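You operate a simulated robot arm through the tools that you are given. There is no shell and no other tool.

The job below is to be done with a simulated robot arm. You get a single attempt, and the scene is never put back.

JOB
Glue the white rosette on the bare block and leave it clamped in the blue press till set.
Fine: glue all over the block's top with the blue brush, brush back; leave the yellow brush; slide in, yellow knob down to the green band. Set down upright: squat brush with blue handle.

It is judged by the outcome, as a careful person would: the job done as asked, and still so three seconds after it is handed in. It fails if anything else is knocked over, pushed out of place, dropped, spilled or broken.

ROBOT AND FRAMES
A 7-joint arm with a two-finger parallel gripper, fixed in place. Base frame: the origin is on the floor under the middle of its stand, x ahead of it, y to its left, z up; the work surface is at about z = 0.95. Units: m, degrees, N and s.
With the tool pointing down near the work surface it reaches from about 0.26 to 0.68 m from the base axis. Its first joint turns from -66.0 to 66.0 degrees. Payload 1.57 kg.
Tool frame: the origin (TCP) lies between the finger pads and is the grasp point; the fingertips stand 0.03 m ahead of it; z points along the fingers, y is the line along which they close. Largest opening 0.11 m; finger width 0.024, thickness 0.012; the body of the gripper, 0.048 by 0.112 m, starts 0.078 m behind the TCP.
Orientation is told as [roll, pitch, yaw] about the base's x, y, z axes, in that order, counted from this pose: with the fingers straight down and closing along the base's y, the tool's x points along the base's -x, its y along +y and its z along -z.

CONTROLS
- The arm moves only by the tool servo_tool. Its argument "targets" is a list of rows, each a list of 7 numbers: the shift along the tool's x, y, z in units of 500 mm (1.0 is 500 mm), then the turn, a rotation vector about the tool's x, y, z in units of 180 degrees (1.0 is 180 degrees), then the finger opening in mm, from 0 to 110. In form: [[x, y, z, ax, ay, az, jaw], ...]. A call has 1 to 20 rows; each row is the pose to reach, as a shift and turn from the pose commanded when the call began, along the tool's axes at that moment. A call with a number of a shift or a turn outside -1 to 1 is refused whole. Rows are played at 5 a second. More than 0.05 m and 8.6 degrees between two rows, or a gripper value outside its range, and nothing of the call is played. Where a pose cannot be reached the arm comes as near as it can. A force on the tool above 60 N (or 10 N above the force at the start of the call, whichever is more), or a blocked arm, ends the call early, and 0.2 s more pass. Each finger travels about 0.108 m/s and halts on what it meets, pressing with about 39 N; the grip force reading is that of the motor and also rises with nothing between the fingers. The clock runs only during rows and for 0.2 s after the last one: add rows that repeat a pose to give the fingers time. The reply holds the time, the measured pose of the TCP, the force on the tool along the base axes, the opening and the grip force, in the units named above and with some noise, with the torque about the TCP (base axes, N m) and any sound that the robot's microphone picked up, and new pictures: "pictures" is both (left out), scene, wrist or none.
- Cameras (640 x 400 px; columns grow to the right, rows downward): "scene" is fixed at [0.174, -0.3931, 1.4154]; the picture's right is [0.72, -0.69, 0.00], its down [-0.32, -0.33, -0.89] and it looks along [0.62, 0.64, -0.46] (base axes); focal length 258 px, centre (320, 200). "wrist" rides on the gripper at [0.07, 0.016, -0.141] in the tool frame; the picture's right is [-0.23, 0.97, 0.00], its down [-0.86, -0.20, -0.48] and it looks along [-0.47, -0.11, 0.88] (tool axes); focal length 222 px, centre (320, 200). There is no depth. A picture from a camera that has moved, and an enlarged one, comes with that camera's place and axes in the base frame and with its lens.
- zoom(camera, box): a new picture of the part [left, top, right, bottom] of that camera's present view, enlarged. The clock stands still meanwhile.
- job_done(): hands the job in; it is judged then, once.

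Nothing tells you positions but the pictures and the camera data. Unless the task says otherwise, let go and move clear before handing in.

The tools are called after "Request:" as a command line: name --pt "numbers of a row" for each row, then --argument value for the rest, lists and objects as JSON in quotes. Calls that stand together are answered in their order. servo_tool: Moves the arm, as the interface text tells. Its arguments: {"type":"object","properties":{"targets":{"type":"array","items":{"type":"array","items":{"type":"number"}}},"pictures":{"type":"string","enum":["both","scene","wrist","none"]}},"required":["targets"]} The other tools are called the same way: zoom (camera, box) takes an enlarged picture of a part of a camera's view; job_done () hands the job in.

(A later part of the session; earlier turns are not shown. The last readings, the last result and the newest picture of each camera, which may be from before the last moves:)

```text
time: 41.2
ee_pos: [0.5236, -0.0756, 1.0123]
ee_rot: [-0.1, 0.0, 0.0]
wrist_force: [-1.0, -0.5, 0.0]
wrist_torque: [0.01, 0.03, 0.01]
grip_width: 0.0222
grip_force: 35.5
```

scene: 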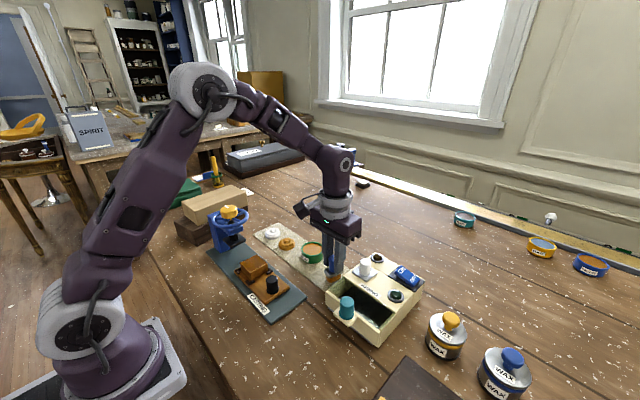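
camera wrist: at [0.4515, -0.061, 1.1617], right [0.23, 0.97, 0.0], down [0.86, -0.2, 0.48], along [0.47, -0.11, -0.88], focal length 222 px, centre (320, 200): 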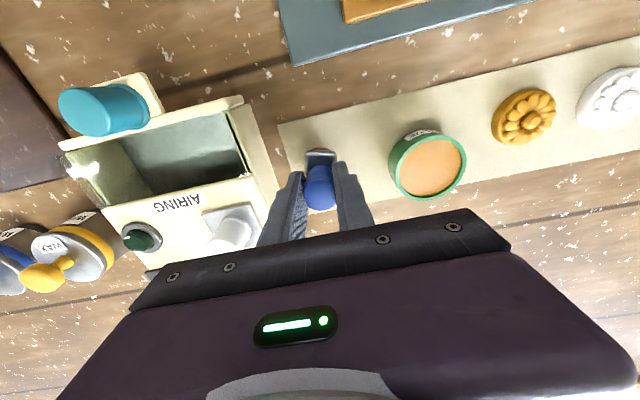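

Request:
servo_tool --pt "0 0 0.001 0 0 0 10" --pt "0 0 0.002 0 0 0 10" --pt "0 0 0.002 0 0 0 10" --pictures "none"

Request:
zoom --camera "scene" --box '[310, 230, 360, 290]'

```text
time: 42.0
ee_pos: [0.5231, -0.0764, 1.0124]
ee_rot: [0.0, -0.2, 0.0]
wrist_force: [-2.6, 0.5, 24.2]
wrist_torque: [0.05, 0.15, 0.03]
grip_width: 0.0223
grip_force: 34.6
```

```text
6.67 times, centred on (335, 260) of scene
camera zoom: at [0.1735, -0.393, 1.4154], right [0.72, -0.69, 0.0], down [-0.32, -0.33, -0.89], along [0.62, 0.64, -0.46], focal length 1723 px, centre (220, -200)
```

zoom: 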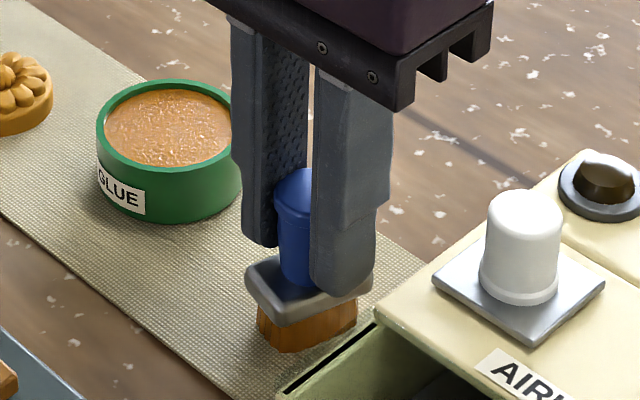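

The brush is standing on the mat, with about 24 N showing. I'll ease up a little, open the jaw gently and rise straight up.

Request:
servo_tool --pt "0 0 -0.001 0 0 0 10" --pt "0 0 -0.001 0 0 0 22" --pt "0 0 -0.001 0 0 0 28" --pt "0 0 -0.001 0 0 0 36" --pt "0 0 -0.001 0 0 0 36" --pt "0 0 -0.02 0 0 0 36" --pt "0 0 -0.06 0 0 0 36" --pt "0 0 -0.12 0 0 0 36" --pt "0 0 -0.18 0 0 0 36"

Request:
zoom --camera "scene" --box '[300, 230, 360, 290]'

Request:
zoom --camera "wrist" --box '[270, 100, 440, 210]'

```text
time: 44.0
ee_pos: [0.5235, -0.0784, 1.104]
ee_rot: [0.1, 0.0, 0.0]
wrist_force: [0.8, 0.6, 0.6]
wrist_torque: [0.0, -0.02, 0.0]
grip_width: 0.0361
grip_force: 0.1
camera wrist: at [0.4517, -0.0621, 1.2453], right [0.23, 0.97, 0.0], down [0.86, -0.2, 0.48], along [0.47, -0.11, -0.88], focal length 222 px, centre (320, 200)
```

scene: 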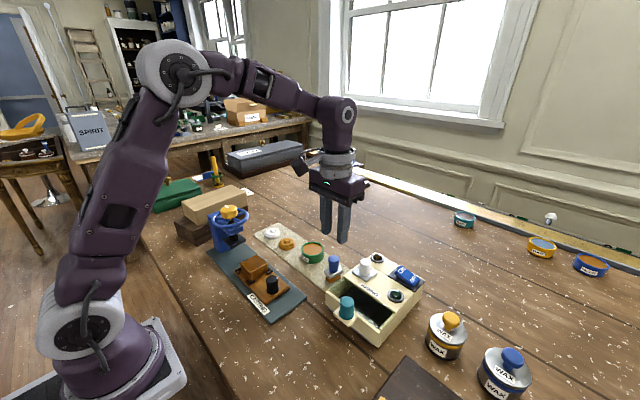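
wrist: 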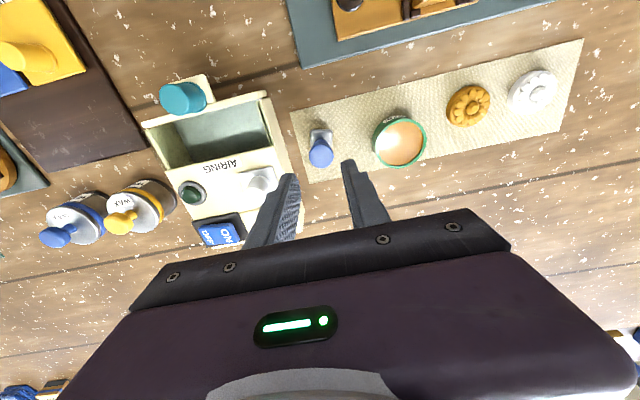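

```text
6.67 times, centred on (330, 260) of scene
camera zoom: at [0.1739, -0.3931, 1.4154], right [0.72, -0.69, 0.0], down [-0.32, -0.33, -0.89], along [0.62, 0.64, -0.46], focal length 1723 px, centre (253, -200)
```

zoom: 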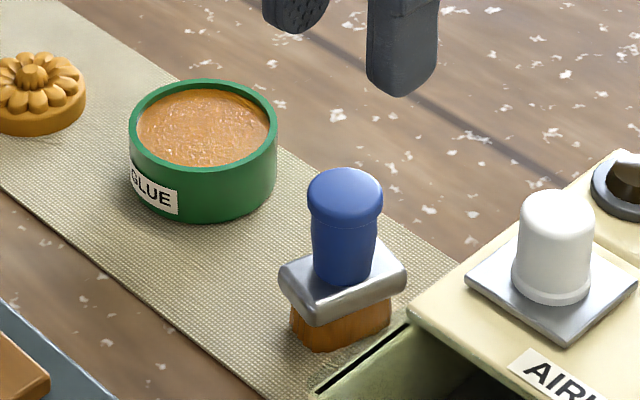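

```text
3.64 times, centred on (355, 155) of wrist
camera zoom: at [0.4517, -0.0621, 1.2453], right [0.23, 0.97, 0.0], down [0.86, -0.2, 0.48], along [0.47, -0.11, -0.88], focal length 808 px, centre (193, 364)
```

zoom: 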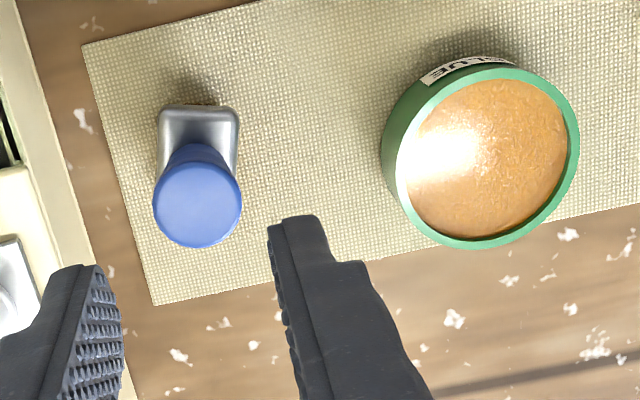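

The brush stands upright on the mat. Next is the white rosette near (0.522, 0.17); I'll turn to yaw 90° so the jaws close along x, clear of the orange rosette and the press wheel, and look from above.

Request:
servo_tool --pt "0 0.02 -0.02 0 0 0 40" --pt "0 0.055 -0.02 0 0 -0.04 50" --pt "0 0.09 -0.02 0 0 -0.08 60" --pt "0 0.125 -0.02 0 0 -0.12 70" --pt "0 0.16 -0.02 0 0 -0.16 70" --pt "0 0.195 -0.02 0 0 -0.2 70" --pt "0 0.23 -0.02 0 0 -0.24 70" --pt "0 0.265 -0.02 0 0 -0.28 70" --pt "0 0.3 -0.02 0 0 -0.32 70" --pt "0 0.335 -0.02 0 0 -0.36 70" --pt "0 0.37 -0.02 0 0 -0.4 70" --pt "0 0.4 -0.02 0 0 -0.44 70" --pt "0 0.43 -0.02 0 0 -0.48 70" --pt "0 0.46 -0.02 0 0 -0.5 70" --pt "0 0.46 -0.02 0 0 -0.5 70"

Request:
zoom --camera "wrist" --box '[240, 100, 400, 220]'

Request:
zoom --camera "scene" --box '[240, 200, 330, 270]'

```text
time: 47.2
ee_pos: [0.5237, 0.152, 1.1139]
ee_rot: [-0.1, 0.0, 90.0]
wrist_force: [-0.4, -0.8, 0.1]
wrist_torque: [0.01, -0.02, 0.0]
grip_width: 0.07
grip_force: 0.1
camera wrist: at [0.5067, 0.0815, 1.2554], right [-0.97, 0.23, 0.0], down [0.2, 0.86, 0.48], along [0.11, 0.47, -0.88], focal length 222 px, centre (320, 200)
```

scene: 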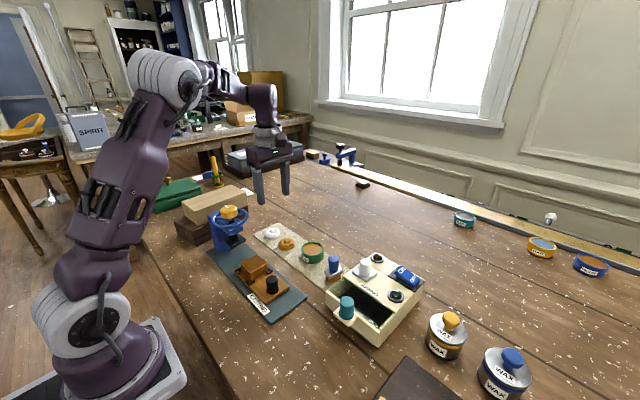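
wrist: 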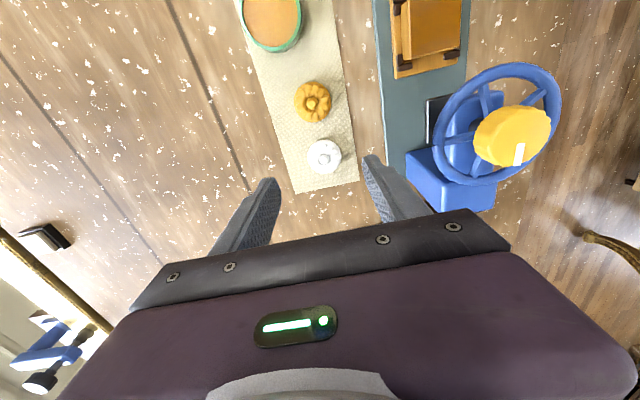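

```text
3.33 times, centred on (320, 160) of wrist
camera zoom: at [0.5067, 0.0815, 1.2554], right [-0.97, 0.23, 0.0], down [0.2, 0.86, 0.48], along [0.11, 0.47, -0.88], focal length 740 px, centre (320, 333)
```

zoom: 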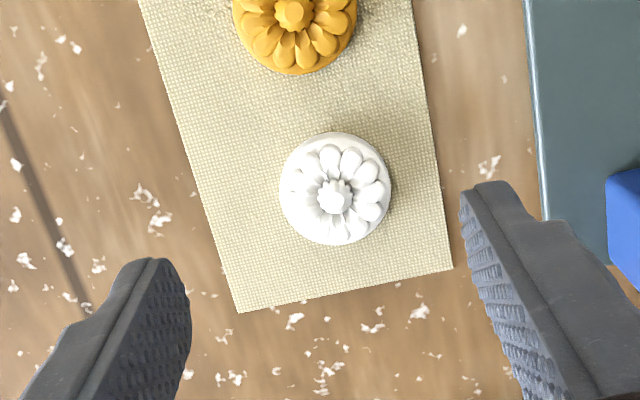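

```text
5.71 times, centred on (285, 235) of scene
camera zoom: at [0.174, -0.3931, 1.4154], right [0.72, -0.69, 0.0], down [-0.32, -0.33, -0.89], along [0.62, 0.64, -0.46], focal length 1477 px, centre (520, 0)
```

zoom: 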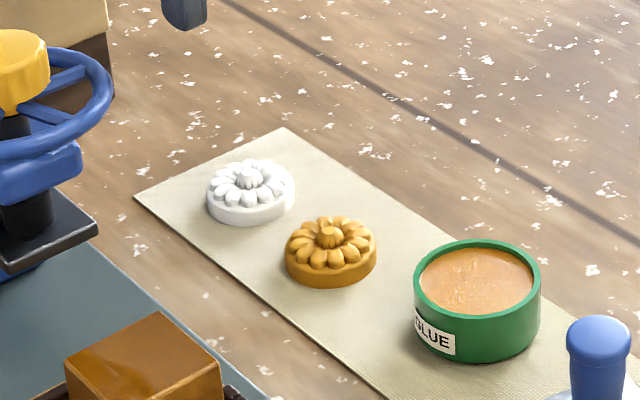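

The white rosette is about 46 mm across at roughly (0.5228, 0.176). I'll shift 23 mm along +y and go partway down to check alignment.

Request:
servo_tool --pt "-0.02 0 0.03 0 0 0 70" --pt "-0.0468 0 0.07 0 0 0 70" --pt "-0.0468 0 0.12 0 0 0 70" --pt "-0.0468 0 0.16 0 0 0 70" --pt "-0.0468 0 0.17 0 0 0 70"

Request:
zoom --camera "wrist" --box '[240, 100, 400, 220]'

Request:
zoom --camera "scene" --box '[240, 190, 330, 260]'

```text
time: 48.4
ee_pos: [0.5229, 0.1758, 1.0273]
ee_rot: [0.0, 0.0, 90.1]
wrist_force: [-0.2, 0.4, 0.8]
wrist_torque: [-0.01, 0.01, 0.02]
grip_width: 0.0699
grip_force: 0.0
camera wrist: at [0.5054, 0.1063, 1.1685], right [-0.97, 0.23, 0.0], down [0.2, 0.86, 0.48], along [0.11, 0.47, -0.88], focal length 222 px, centre (320, 200)
```

scene: 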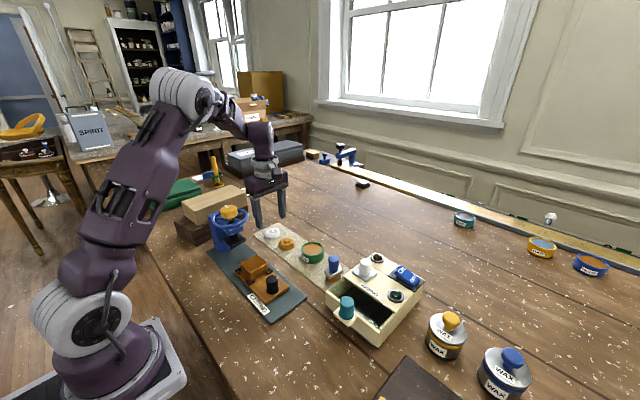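
wrist: 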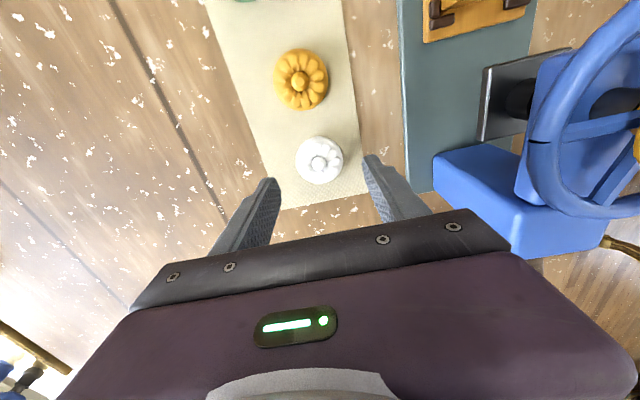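

```text
3.33 times, centred on (320, 160) of wrist
camera zoom: at [0.5054, 0.1063, 1.1685], right [-0.97, 0.23, 0.0], down [0.2, 0.86, 0.48], along [0.11, 0.47, -0.88], focal length 740 px, centre (320, 333)
```

zoom: 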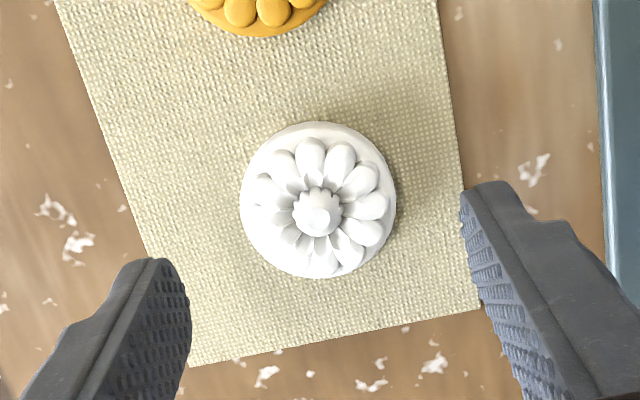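

```text
5.71 times, centred on (285, 225) of scene
camera zoom: at [0.174, -0.3931, 1.4154], right [0.72, -0.69, 0.0], down [-0.32, -0.33, -0.89], along [0.62, 0.64, -0.46], focal length 1477 px, centre (520, 57)
```

zoom: 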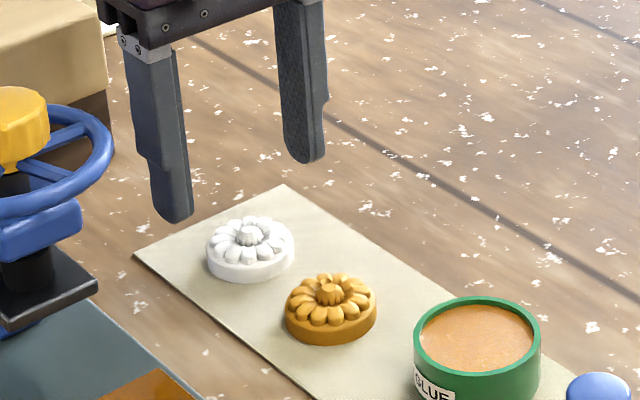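

The rosette sits almost centred between the fingers. I'll make the small correction, go down so the fingertips are just above the mat, and close gently.

Request:
servo_tool --pt "0.0036 -0.0016 0.03 0 0 0 70" --pt "0.0036 -0.0016 0.06 0 0 0 70" --pt "0.0036 -0.0016 0.0806 0 0 0 70" --pt "0.0036 -0.0016 0.0806 0 0 0 60" --pt "0.0036 -0.0016 0.0806 0 0 0 50" --pt "0.0036 -0.0016 0.0806 0 0 0 42" --pt "0.0036 -0.0016 0.0806 0 0 0 36" --pt "0.0036 -0.0016 0.0806 0 0 0 36"

Request:
zoom --camera "wrist" --box '[240, 100, 400, 220]'

Request:
zoom --camera "scene" --box '[240, 190, 330, 260]'

```text
time: 50.2
ee_pos: [0.5237, 0.1733, 0.9867]
ee_rot: [0.0, -0.1, 90.0]
wrist_force: [-0.7, 0.7, -0.6]
wrist_torque: [-0.02, 0.0, 0.01]
grip_width: 0.0438
grip_force: 38.3
camera wrist: at [0.5058, 0.1031, 1.1278], right [-0.97, 0.23, 0.0], down [0.2, 0.86, 0.48], along [0.11, 0.47, -0.88], focal length 222 px, centre (320, 200)
```

scene: 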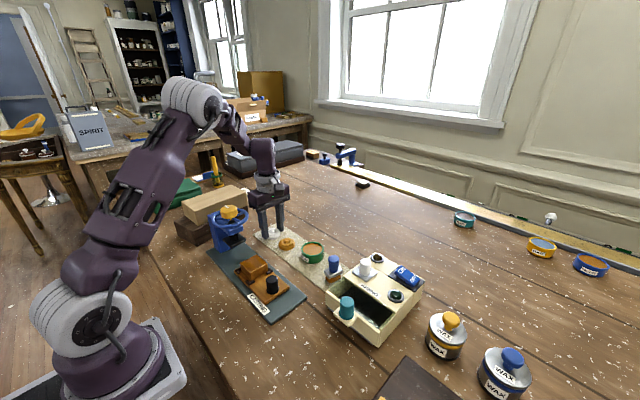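
wrist: 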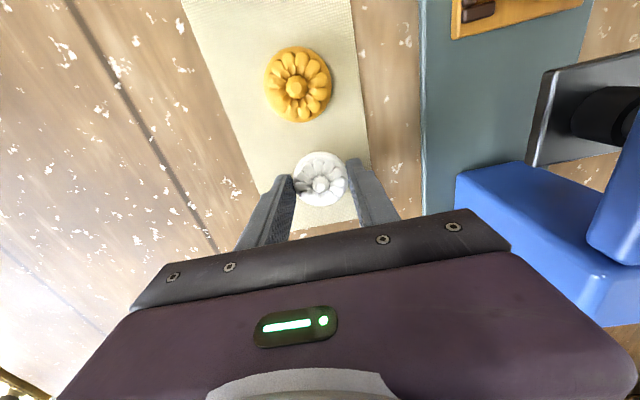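

```text
3.33 times, centred on (320, 160) of wrist
camera zoom: at [0.5058, 0.1031, 1.1278], right [-0.97, 0.23, 0.0], down [0.2, 0.86, 0.48], along [0.11, 0.47, -0.88], focal length 740 px, centre (320, 333)
```

zoom: 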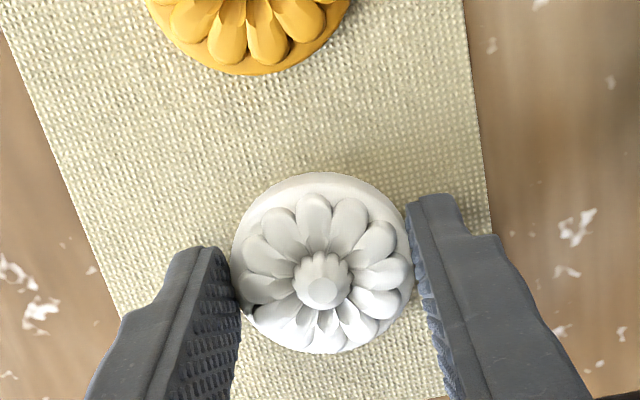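

```text
5.71 times, centred on (285, 225) of scene
camera zoom: at [0.174, -0.3931, 1.4154], right [0.72, -0.69, 0.0], down [-0.32, -0.33, -0.89], along [0.62, 0.64, -0.46], focal length 1477 px, centre (520, 57)
```

zoom: 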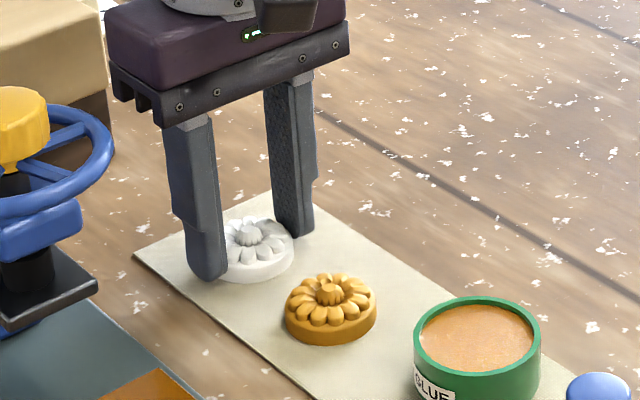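

I have the rosette gripped at 43.8 mm and centred. I'll lift it, travel around the press at x = 0.52, and stop beside the block to measure it again.

Request:
servo_tool --pt "0 0 -0.04 0 0 0 36" --pt "0 0 -0.1 0 0 0 36" --pt "0 0 -0.17 0 0 0 36" --pt "0.03 0 -0.21 0 0 0 36" --pt "0.09 0 -0.22 0 0 0 36" --pt "0.15 0 -0.22 0 0 0 36" --pt "0.2 0 -0.22 0 0 0 36" --pt "0.228 0.02 -0.22 0 0 0 36" --pt "0.228 0.06 -0.22 0 0 0 36" --pt "0.228 0.08 -0.22 0 0 0 36" --pt "0.228 0.08 -0.22 0 0 0 36"

Request:
zoom --camera "wrist" --box '[300, 80, 460, 200]'

Request:
zoom --camera "scene" --box '[230, 190, 330, 290]'

```text
time: 52.6
ee_pos: [0.4847, 0.0609, 1.0968]
ee_rot: [0.1, 0.0, 89.9]
wrist_force: [-0.1, 0.5, -0.4]
wrist_torque: [0.01, 0.03, -0.01]
grip_width: 0.044
grip_force: 39.5
camera wrist: at [0.4664, -0.0097, 1.2375], right [-0.97, 0.23, 0.0], down [0.2, 0.86, 0.48], along [0.11, 0.47, -0.88], focal length 222 px, centre (320, 200)
```

scene: 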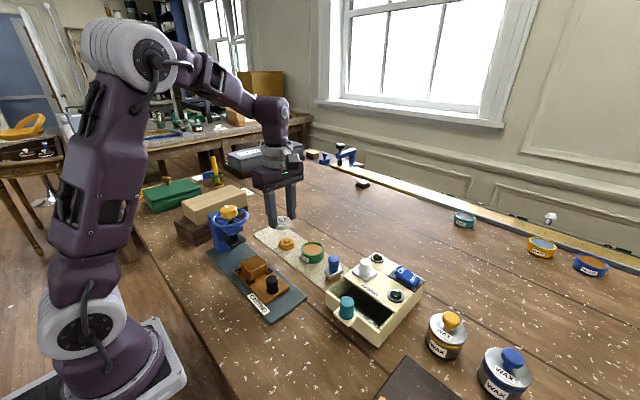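
wrist: 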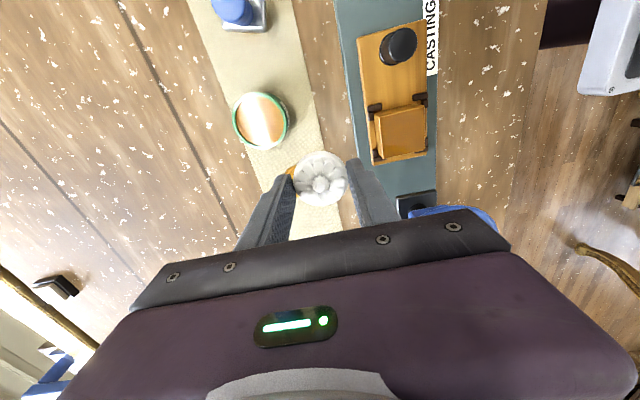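

```text
3.33 times, centred on (380, 140) of wrist
camera zoom: at [0.4664, -0.0097, 1.2375], right [-0.97, 0.23, 0.0], down [0.2, 0.86, 0.48], along [0.11, 0.47, -0.88], focal length 740 px, centre (120, 400)
```

zoom: 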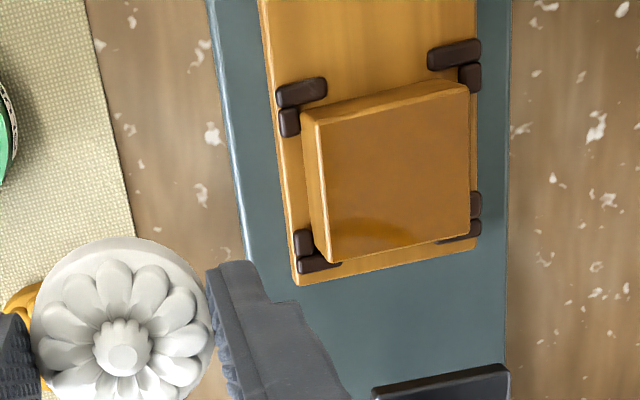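

```text
4.00 times, centred on (280, 240) of scene
camera zoom: at [0.174, -0.3931, 1.4153], right [0.72, -0.69, 0.0], down [-0.32, -0.33, -0.89], along [0.62, 0.64, -0.46], focal length 1034 px, centre (480, 40)
```

zoom: 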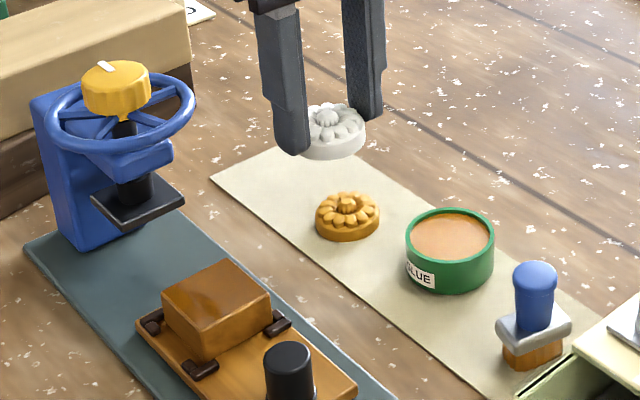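

The block centre works out about 90 mm in -x from here. I'll bring the rosette over it and lower to just above the glued top.

Request:
servo_tool --pt "-0.002 0.05 0 0 0 0 36" --pt "-0.002 0.11 0 0 0 0 36" --pt "-0.002 0.16 0 0 0 0 36" --pt "-0.002 0.1796 0 0 0 0 36" --pt "-0.002 0.1796 0.04 0 0 0 36" --pt "-0.002 0.1796 0.08 0 0 0 36" --pt "-0.002 0.1796 0.11 0 0 0 36" --pt "-0.002 0.1796 0.11 0 0 0 36"

Request:
zoom --camera "wrist" --box '[240, 100, 400, 220]'

Request:
zoom --camera "scene" --box '[220, 220, 320, 310]'

```text
time: 54.4
ee_pos: [0.3958, 0.0622, 1.0416]
ee_rot: [0.0, 0.0, 90.0]
wrist_force: [-0.7, -0.4, -0.6]
wrist_torque: [-0.03, -0.03, 0.0]
grip_width: 0.0438
grip_force: 39.5
camera wrist: at [0.3785, -0.0078, 1.1837], right [-0.97, 0.23, 0.0], down [0.2, 0.86, 0.48], along [0.11, 0.47, -0.88], focal length 222 px, centre (320, 200)
```

scene: 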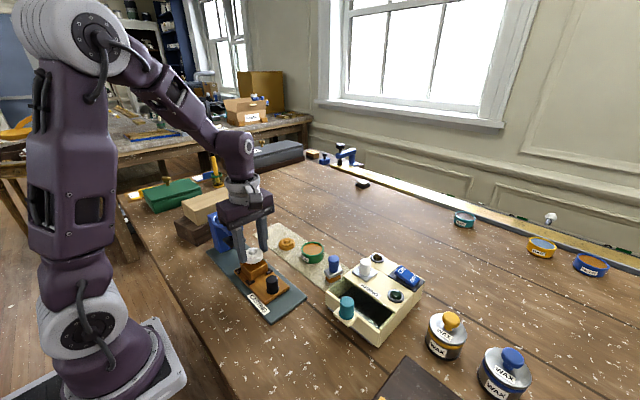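
wrist: 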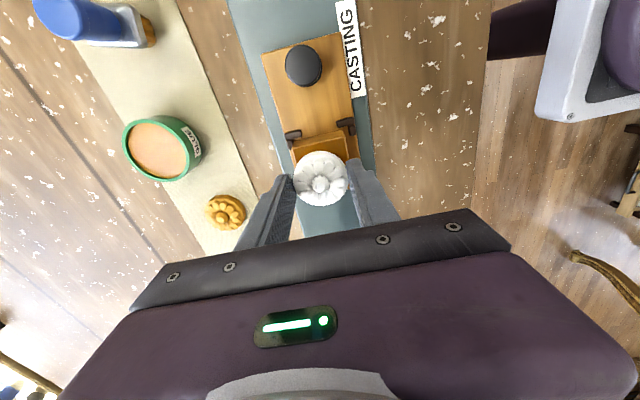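

```text
3.33 times, centred on (320, 160) of wrist
camera zoom: at [0.3785, -0.0078, 1.1837], right [-0.97, 0.23, 0.0], down [0.2, 0.86, 0.48], along [0.11, 0.47, -0.88], focal length 740 px, centre (320, 333)
```

zoom: 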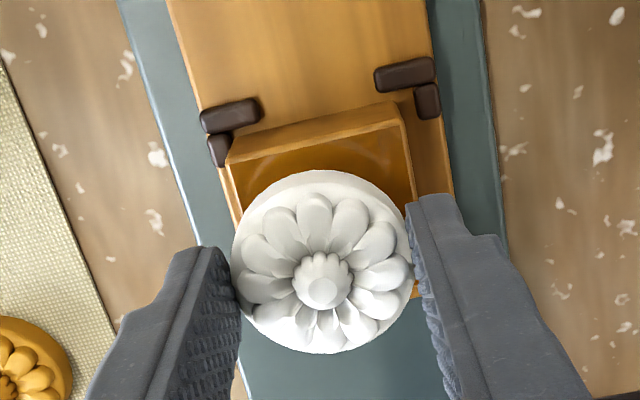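

```text
4.44 times, centred on (270, 265) of scene
camera zoom: at [0.174, -0.3931, 1.4153], right [0.72, -0.69, 0.0], down [-0.32, -0.33, -0.89], along [0.62, 0.64, -0.46], focal length 1149 px, centre (542, -89)
```

zoom: 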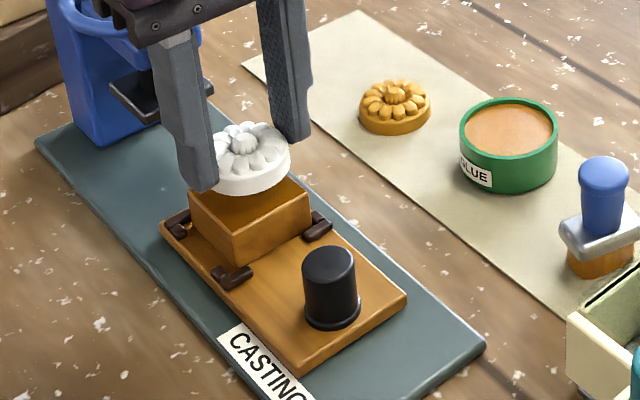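

The rosette is centred in y but the block sits about 3.5 mm further toward -x, so I'll correct that and then ease down until contact.

Request:
servo_tool --pt "0 0.007 0 0 0 0 36" --pt "0 0.007 0.008 0 0 0 36" --pt "0 0.007 0.014 0 0 0 36" --pt "0 0.007 0.017 0 0 0 36" --pt "0 0.007 0.017 0 0 0 36"

Request:
zoom --camera "wrist" --box '[240, 100, 400, 220]'

Request:
zoom --camera "scene" --box '[230, 230, 300, 290]'

```text
time: 55.6
ee_pos: [0.3921, 0.0609, 1.0333]
ee_rot: [0.0, 0.0, 90.0]
wrist_force: [0.0, 0.2, -0.4]
wrist_torque: [0.0, -0.01, -0.01]
grip_width: 0.044
grip_force: 39.1
camera wrist: at [0.3746, -0.0087, 1.1751], right [-0.97, 0.23, 0.0], down [0.2, 0.86, 0.48], along [0.11, 0.47, -0.88], focal length 222 px, centre (320, 200)
```

scene: 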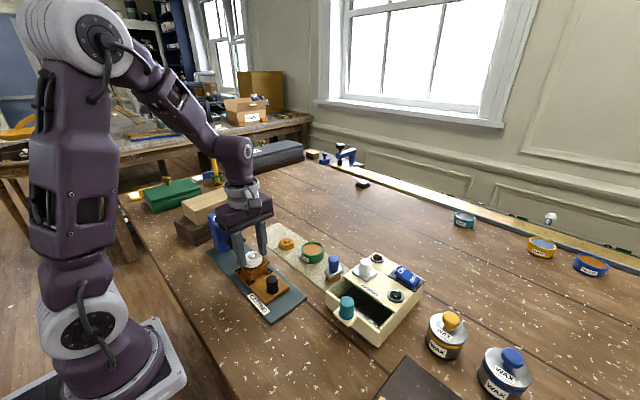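
wrist: 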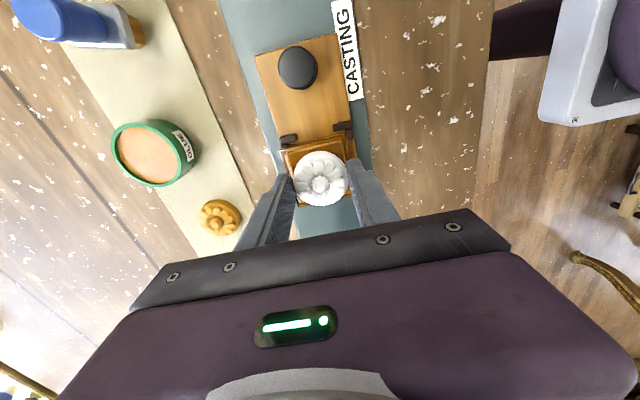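

```text
3.33 times, centred on (320, 160) of wrist
camera zoom: at [0.3746, -0.0087, 1.1751], right [-0.97, 0.23, 0.0], down [0.2, 0.86, 0.48], along [0.11, 0.47, -0.88], focal length 740 px, centre (320, 333)
```

zoom: 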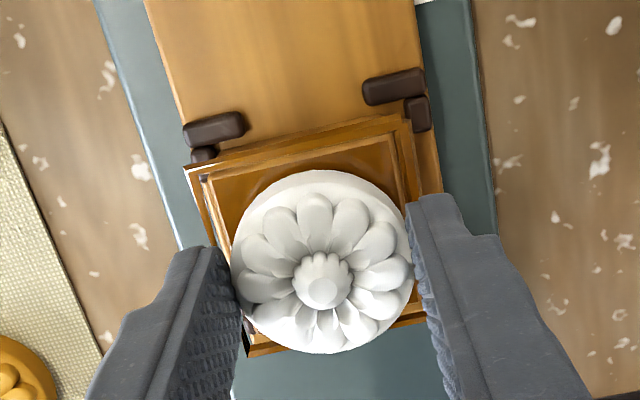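

```text
6.67 times, centred on (265, 260) of scene
camera zoom: at [0.174, -0.3931, 1.4153], right [0.72, -0.69, 0.0], down [-0.32, -0.33, -0.89], along [0.62, 0.64, -0.46], focal length 1723 px, centre (687, -200)
```

zoom: 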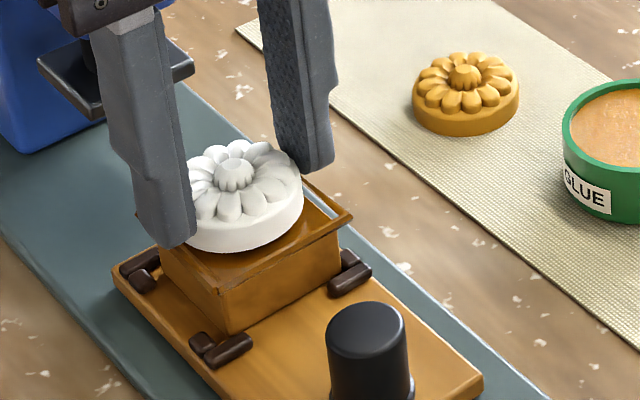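

A glue film edge shows around the block's top now, so the rosette is very near contact. I'll continue down in half-millimetre steps with force checks.

Request:
servo_tool --pt "0 0 0.001 0 0 0 36" --pt "0 0 0.002 0 0 0 36" --pt "0 0 0.002 0 0 0 36"

Request:
zoom --camera "scene" --box '[235, 235, 295, 285]'

Request:
zoom --camera "wrist" --box '[270, 120, 370, 200]'

```text
time: 56.4
ee_pos: [0.3918, 0.0626, 1.0318]
ee_rot: [0.0, 0.0, 90.1]
wrist_force: [0.1, 0.4, 0.0]
wrist_torque: [0.02, -0.02, 0.02]
grip_width: 0.0438
grip_force: 38.6
camera wrist: at [0.374, -0.0088, 1.1736], right [-0.97, 0.23, 0.0], down [0.2, 0.86, 0.48], along [0.11, 0.47, -0.88], focal length 222 px, centre (320, 200)
```

scene: 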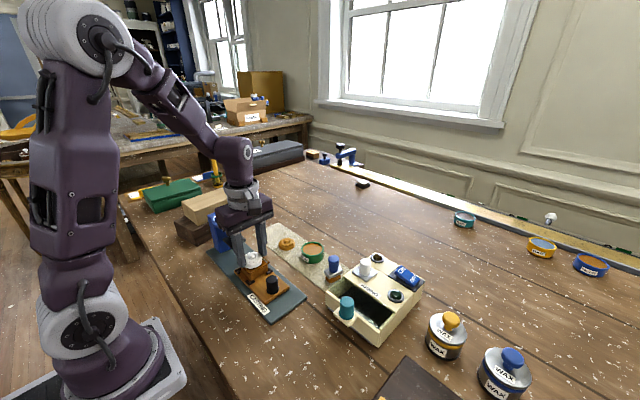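
wrist: 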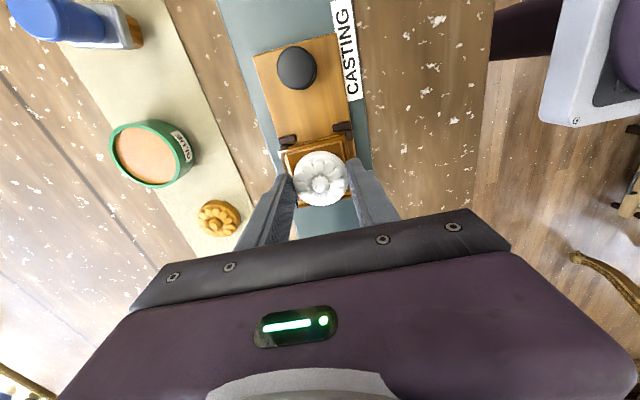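

```text
8.00 times, centred on (265, 260) of scene
camera zoom: at [0.174, -0.3931, 1.4153], right [0.72, -0.69, 0.0], down [-0.32, -0.33, -0.89], along [0.62, 0.64, -0.46], focal length 2067 px, centre (760, -280)
```

zoom: 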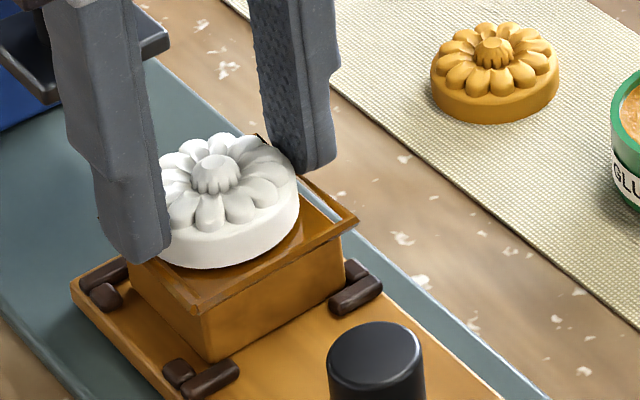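

```text
5.00 times, centred on (320, 160) of wrist
camera zoom: at [0.374, -0.0088, 1.1736], right [-0.97, 0.23, 0.0], down [0.2, 0.86, 0.48], along [0.11, 0.47, -0.88], focal length 1111 px, centre (320, 400)
```

zoom: 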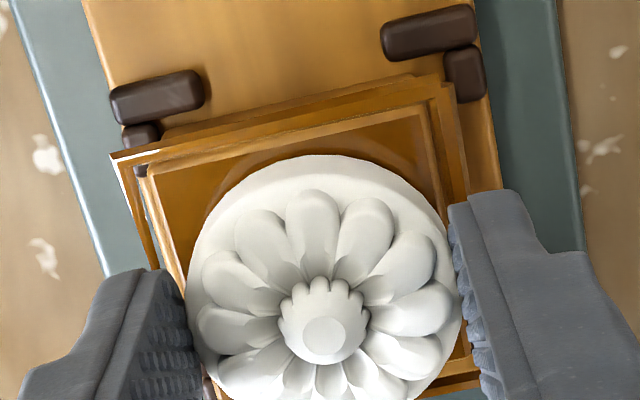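

Request:
servo_tool --pt "0 0 0.001 0 0 0 36" --pt "0 0 0.002 0 0 0 36" --pt "0 0 0.002 0 0 0 36" --pictures "none"

```text
time: 57.2
ee_pos: [0.3914, 0.0616, 1.0324]
ee_rot: [0.0, 0.0, 90.0]
wrist_force: [-0.5, -0.2, 0.0]
wrist_torque: [0.02, -0.01, 0.04]
grip_width: 0.0437
grip_force: 39.4
```

Request:
servo_tool --pt "0 0 0.001 0 0 0 36" --pt "0 0 0.002 0 0 0 36" --pt "0 0 0.002 0 0 0 36" --pictures "none"

Request:
zoom --camera "scene" --box '[235, 235, 295, 285]'

```text
time: 58.0
ee_pos: [0.3908, 0.0626, 1.0306]
ee_rot: [0.0, 0.0, 90.0]
wrist_force: [-0.7, 0.2, -0.9]
wrist_torque: [-0.01, -0.03, 0.01]
grip_width: 0.0438
grip_force: 38.9
```

```text
8.00 times, centred on (265, 260) of scene
camera zoom: at [0.174, -0.3931, 1.4153], right [0.72, -0.69, 0.0], down [-0.32, -0.33, -0.89], along [0.62, 0.64, -0.46], focal length 2067 px, centre (760, -280)
```

zoom: 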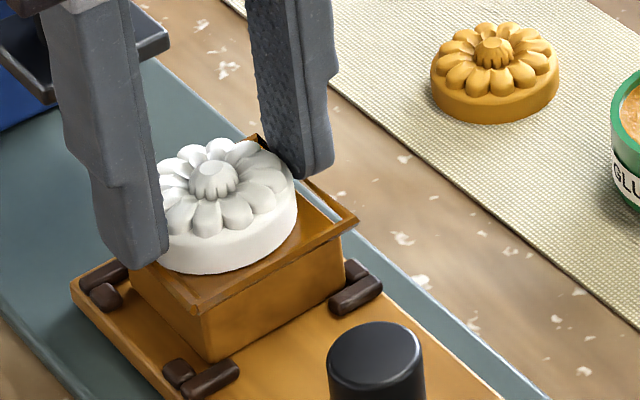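

Request:
servo_tool --pt "0 0 0.001 0 0 0 36" --pt "0 0 0.002 0 0 0 36" --pt "0 0 0.002 0 0 0 36" --pictures "none"

```text
time: 58.8
ee_pos: [0.3914, 0.0619, 1.0281]
ee_rot: [0.0, 0.0, 90.0]
wrist_force: [-1.5, 0.4, 8.4]
wrist_torque: [0.03, 0.15, 0.02]
grip_width: 0.0438
grip_force: 38.8
```

Contact at about 8 N: the rosette is seated on the block. I'll check the alignment before releasing.

Request:
zoom --camera "wrist" --box '[250, 110, 390, 220]'

Request:
zoom --camera "scene" --box '[235, 235, 295, 285]'

```text
3.64 times, centred on (320, 165) of wrist
camera zoom: at [0.3733, -0.0088, 1.1707], right [-0.97, 0.23, 0.0], down [0.2, 0.86, 0.48], along [0.11, 0.47, -0.88], focal length 808 px, centre (320, 327)
```

zoom: 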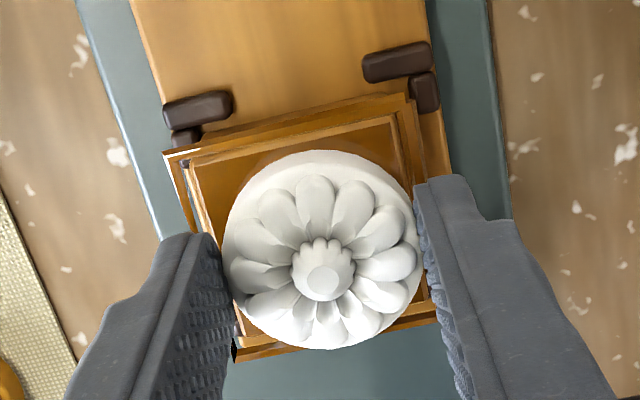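

```text
8.00 times, centred on (265, 260) of scene
camera zoom: at [0.1738, -0.3931, 1.4154], right [0.72, -0.69, 0.0], down [-0.32, -0.33, -0.89], along [0.62, 0.64, -0.46], focal length 2067 px, centre (760, -280)
```

zoom: 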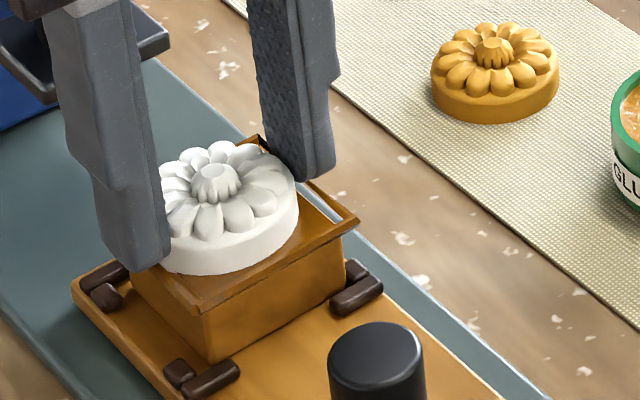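

The rosette looks centred on the block. I'll release gently and rise straight up.

Request:
servo_tool --pt "0 0 0 0 0 0 42" --pt "0 0 0 0 0 0 46" --pt "0 0 0 0 0 0 54" --pt "0 0 0 0 0 0 64" --pt "0 0 0 0 0 0 66" --pt "0 0 -0.03 0 0 0 66" --pt "0 0 -0.07 0 0 0 66" --pt "0 0 -0.12 0 0 0 66" --pt "0.04 0 -0.16 0 0 0 66" --pt "0.04 0 -0.16 0 0 0 66"

Request:
zoom --camera "wrist" --box '[240, 90, 440, 230]'

Request:
zoom --camera "scene" --box '[225, 230, 305, 300]'

```text
time: 61.0
ee_pos: [0.3911, 0.0427, 1.1087]
ee_rot: [0.1, 0.0, 90.0]
wrist_force: [-0.1, 0.0, 0.4]
wrist_torque: [-0.02, 0.0, 0.01]
grip_width: 0.066
grip_force: 0.0
camera wrist: at [0.374, -0.0289, 1.2506], right [-0.97, 0.23, 0.0], down [0.2, 0.86, 0.48], along [0.11, 0.47, -0.88], focal length 222 px, centre (320, 200)
```

scene: 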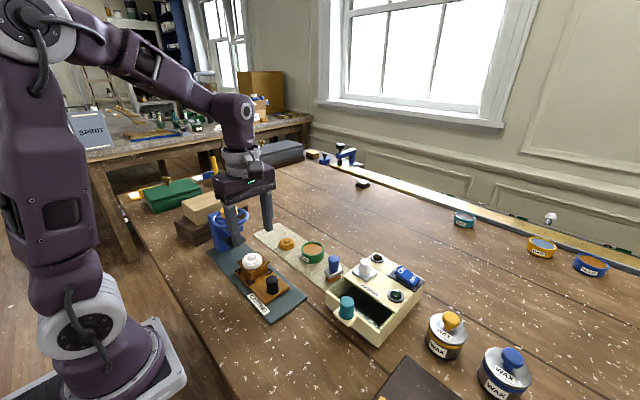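
wrist: 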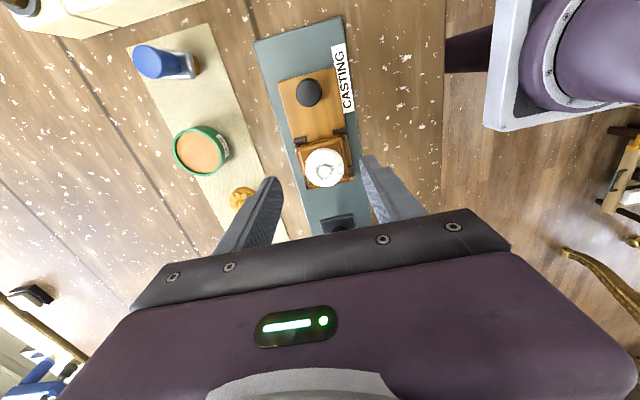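

```text
2.86 times, centred on (340, 160) of wrist
camera zoom: at [0.374, -0.0289, 1.2506], right [-0.97, 0.23, 0.0], down [0.2, 0.86, 0.48], along [0.11, 0.47, -0.88], focal length 635 px, centre (263, 314)
```

zoom: 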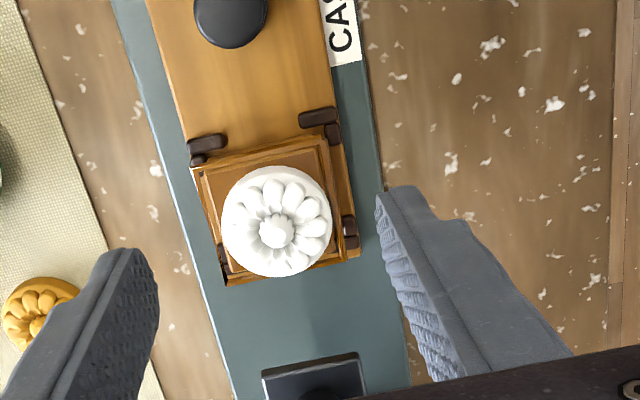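

```text
5.71 times, centred on (265, 265) of scene
camera zoom: at [0.1739, -0.3931, 1.4154], right [0.72, -0.69, 0.0], down [-0.32, -0.33, -0.89], along [0.62, 0.64, -0.46], focal length 1477 px, centre (634, -171)
```

zoom: 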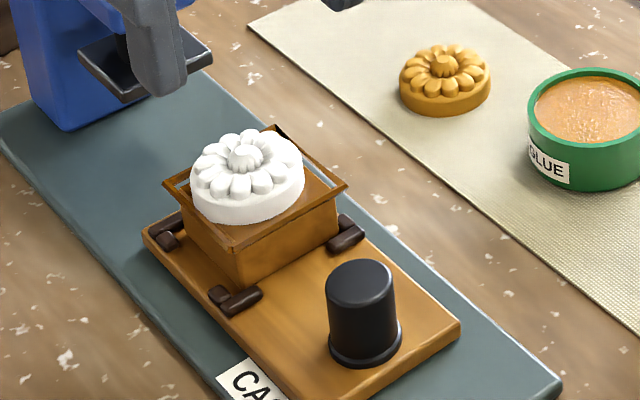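

The rosette sits centred on the block with a bead of glue round it. Before sliding it in, I want to look at the press from the -y side with the wrist camera tilted, to find the green band and the platen clearance.

Request:
servo_tool --pt "0.04 0 -0.04 0 0 0 80" --pt "0.1 0 -0.06 0 -0.03 0 100" --pt "0.14 0 -0.06 0 -0.07 0 110" --pt "0.16 0 -0.06 0 -0.11 0 110" --pt "0.18 0 -0.06 0 -0.15 0 110" --pt "0.18 0 -0.06 0 -0.19 0 110" --pt "0.18 0 -0.06 0 -0.222 0 110" --pt "0.18 0 -0.06 0 -0.222 0 110"

Request:
zoom --camera "wrist" --box '[220, 60, 420, 210]'

```text
time: 62.8
ee_pos: [0.3898, -0.047, 1.141]
ee_rot: [0.0, -40.1, 90.0]
wrist_force: [0.2, 0.0, -0.4]
wrist_torque: [-0.01, 0.0, 0.0]
grip_width: 0.1099
grip_force: 0.0
camera wrist: at [0.3722, -0.1928, 1.2036], right [-0.97, 0.17, 0.15], down [0.2, 0.35, 0.92], along [0.11, 0.92, -0.37], focal length 222 px, centre (320, 200)
```

scene: 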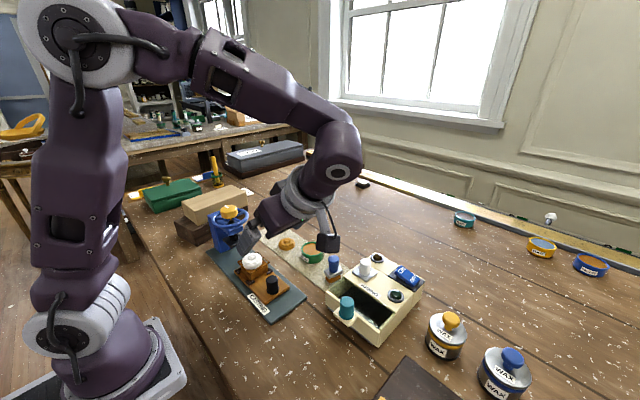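
wrist: 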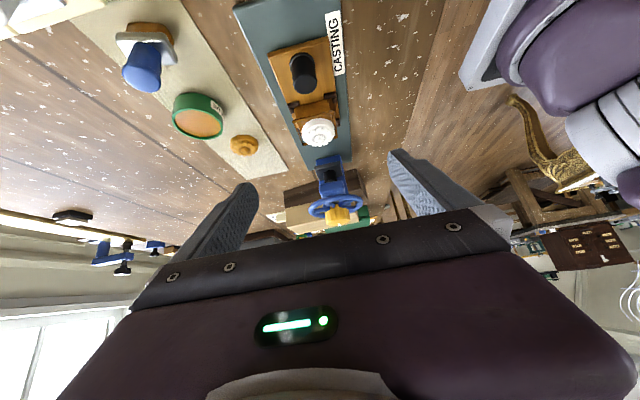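

```text
2.67 times, centred on (320, 135) of wrist
camera zoom: at [0.3722, -0.1928, 1.2036], right [-0.97, 0.17, 0.15], down [0.2, 0.35, 0.92], along [0.11, 0.92, -0.37], focal length 592 px, centre (320, 373)
```

zoom: 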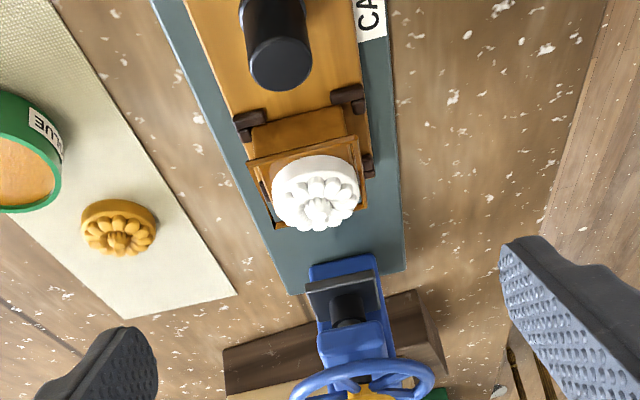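

Request:
zoom --camera "wrist" --box '[290, 140, 380, 225]'

Request:
zoom --camera "scene" --box '[200, 195, 260, 255]'

```text
4.71 times, centred on (335, 182) of wrist
camera zoom: at [0.3722, -0.1928, 1.2036], right [-0.97, 0.17, 0.15], down [0.2, 0.35, 0.92], along [0.11, 0.92, -0.37], focal length 1045 px, centre (249, 282)
```

zoom: 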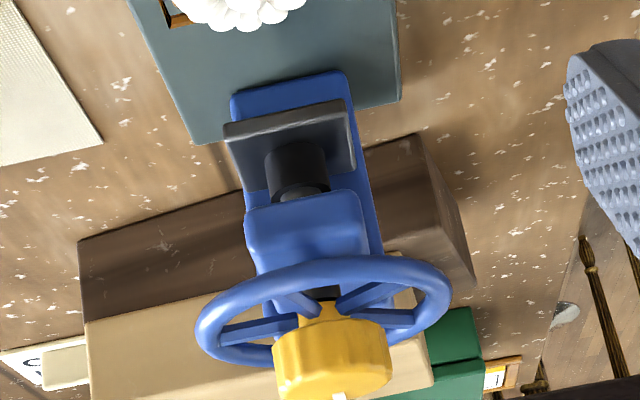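

```text
6.67 times, centred on (230, 225) of scene
camera zoom: at [0.1739, -0.3931, 1.4153], right [0.72, -0.69, 0.0], down [-0.32, -0.33, -0.89], along [0.62, 0.64, -0.46], focal length 1723 px, centre (920, 33)
```

zoom: 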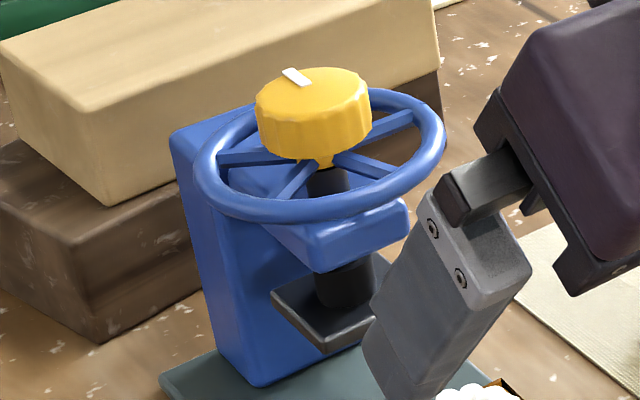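

There's no green band visible from this side either, so I expect it to show near the stem as the knob goes down. I'll straighten the tool and come over the carriage's black knob to slide it in.

Request:
servo_tool --pt "0.004 0 0.015 0 0.03 0 110" --pt "0.009 0 0.035 0 0.07 0 100" --pt "0.014 0 0.055 0 0.11 0 90" --pt "0.02 0 0.075 0 0.15 0 70" --pt "0.026 0 0.1 0 0.19 0 60" --pt "0.0336 0 0.1272 0 0.222 0 60" --pt "0.0336 0 0.1272 0 0.222 0 60"

Request:
zoom --camera "wrist" --box '[240, 90, 400, 220]'

Request:
zoom --camera "scene" --box '[200, 190, 330, 320]'

```text
time: 64.4
ee_pos: [0.3906, -0.02, 1.0795]
ee_rot: [0.0, 0.1, 90.0]
wrist_force: [-0.2, 0.1, 0.2]
wrist_torque: [-0.03, 0.01, -0.01]
grip_width: 0.0599
grip_force: 0.1
camera wrist: at [0.374, -0.0903, 1.2215], right [-0.97, 0.23, 0.0], down [0.2, 0.86, 0.48], along [0.11, 0.46, -0.88], focal length 222 px, centre (320, 200)
```

scene: 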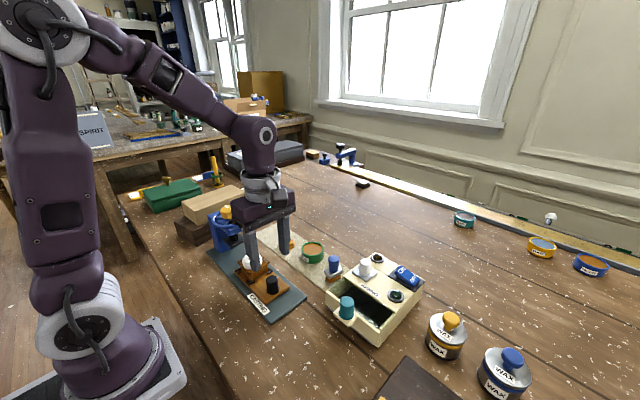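
wrist: 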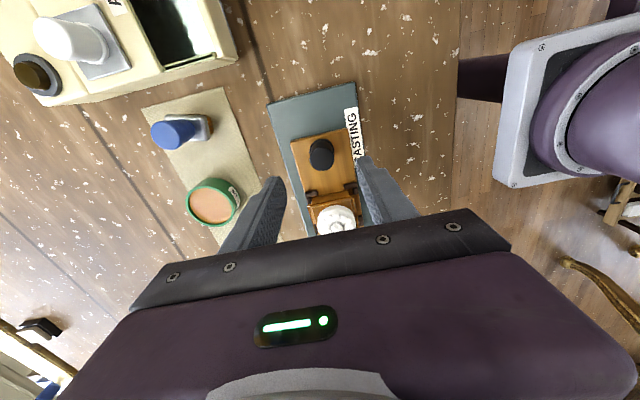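

```text
3.08 times, centred on (320, 155) of wrist
camera zoom: at [0.374, -0.0903, 1.2215], right [-0.97, 0.23, 0.0], down [0.2, 0.86, 0.48], along [0.11, 0.46, -0.88], focal length 684 px, centre (320, 338)
```

zoom: 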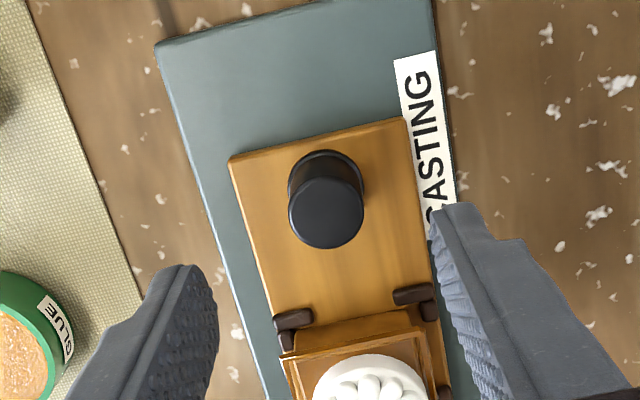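

```text
3.08 times, centred on (265, 255) of scene
camera zoom: at [0.174, -0.3931, 1.4154], right [0.72, -0.69, 0.0], down [-0.32, -0.33, -0.89], along [0.62, 0.64, -0.46], focal length 795 px, centre (489, 31)
```

zoom: 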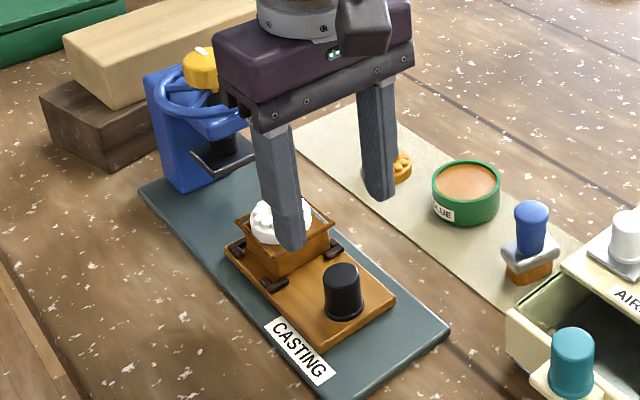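

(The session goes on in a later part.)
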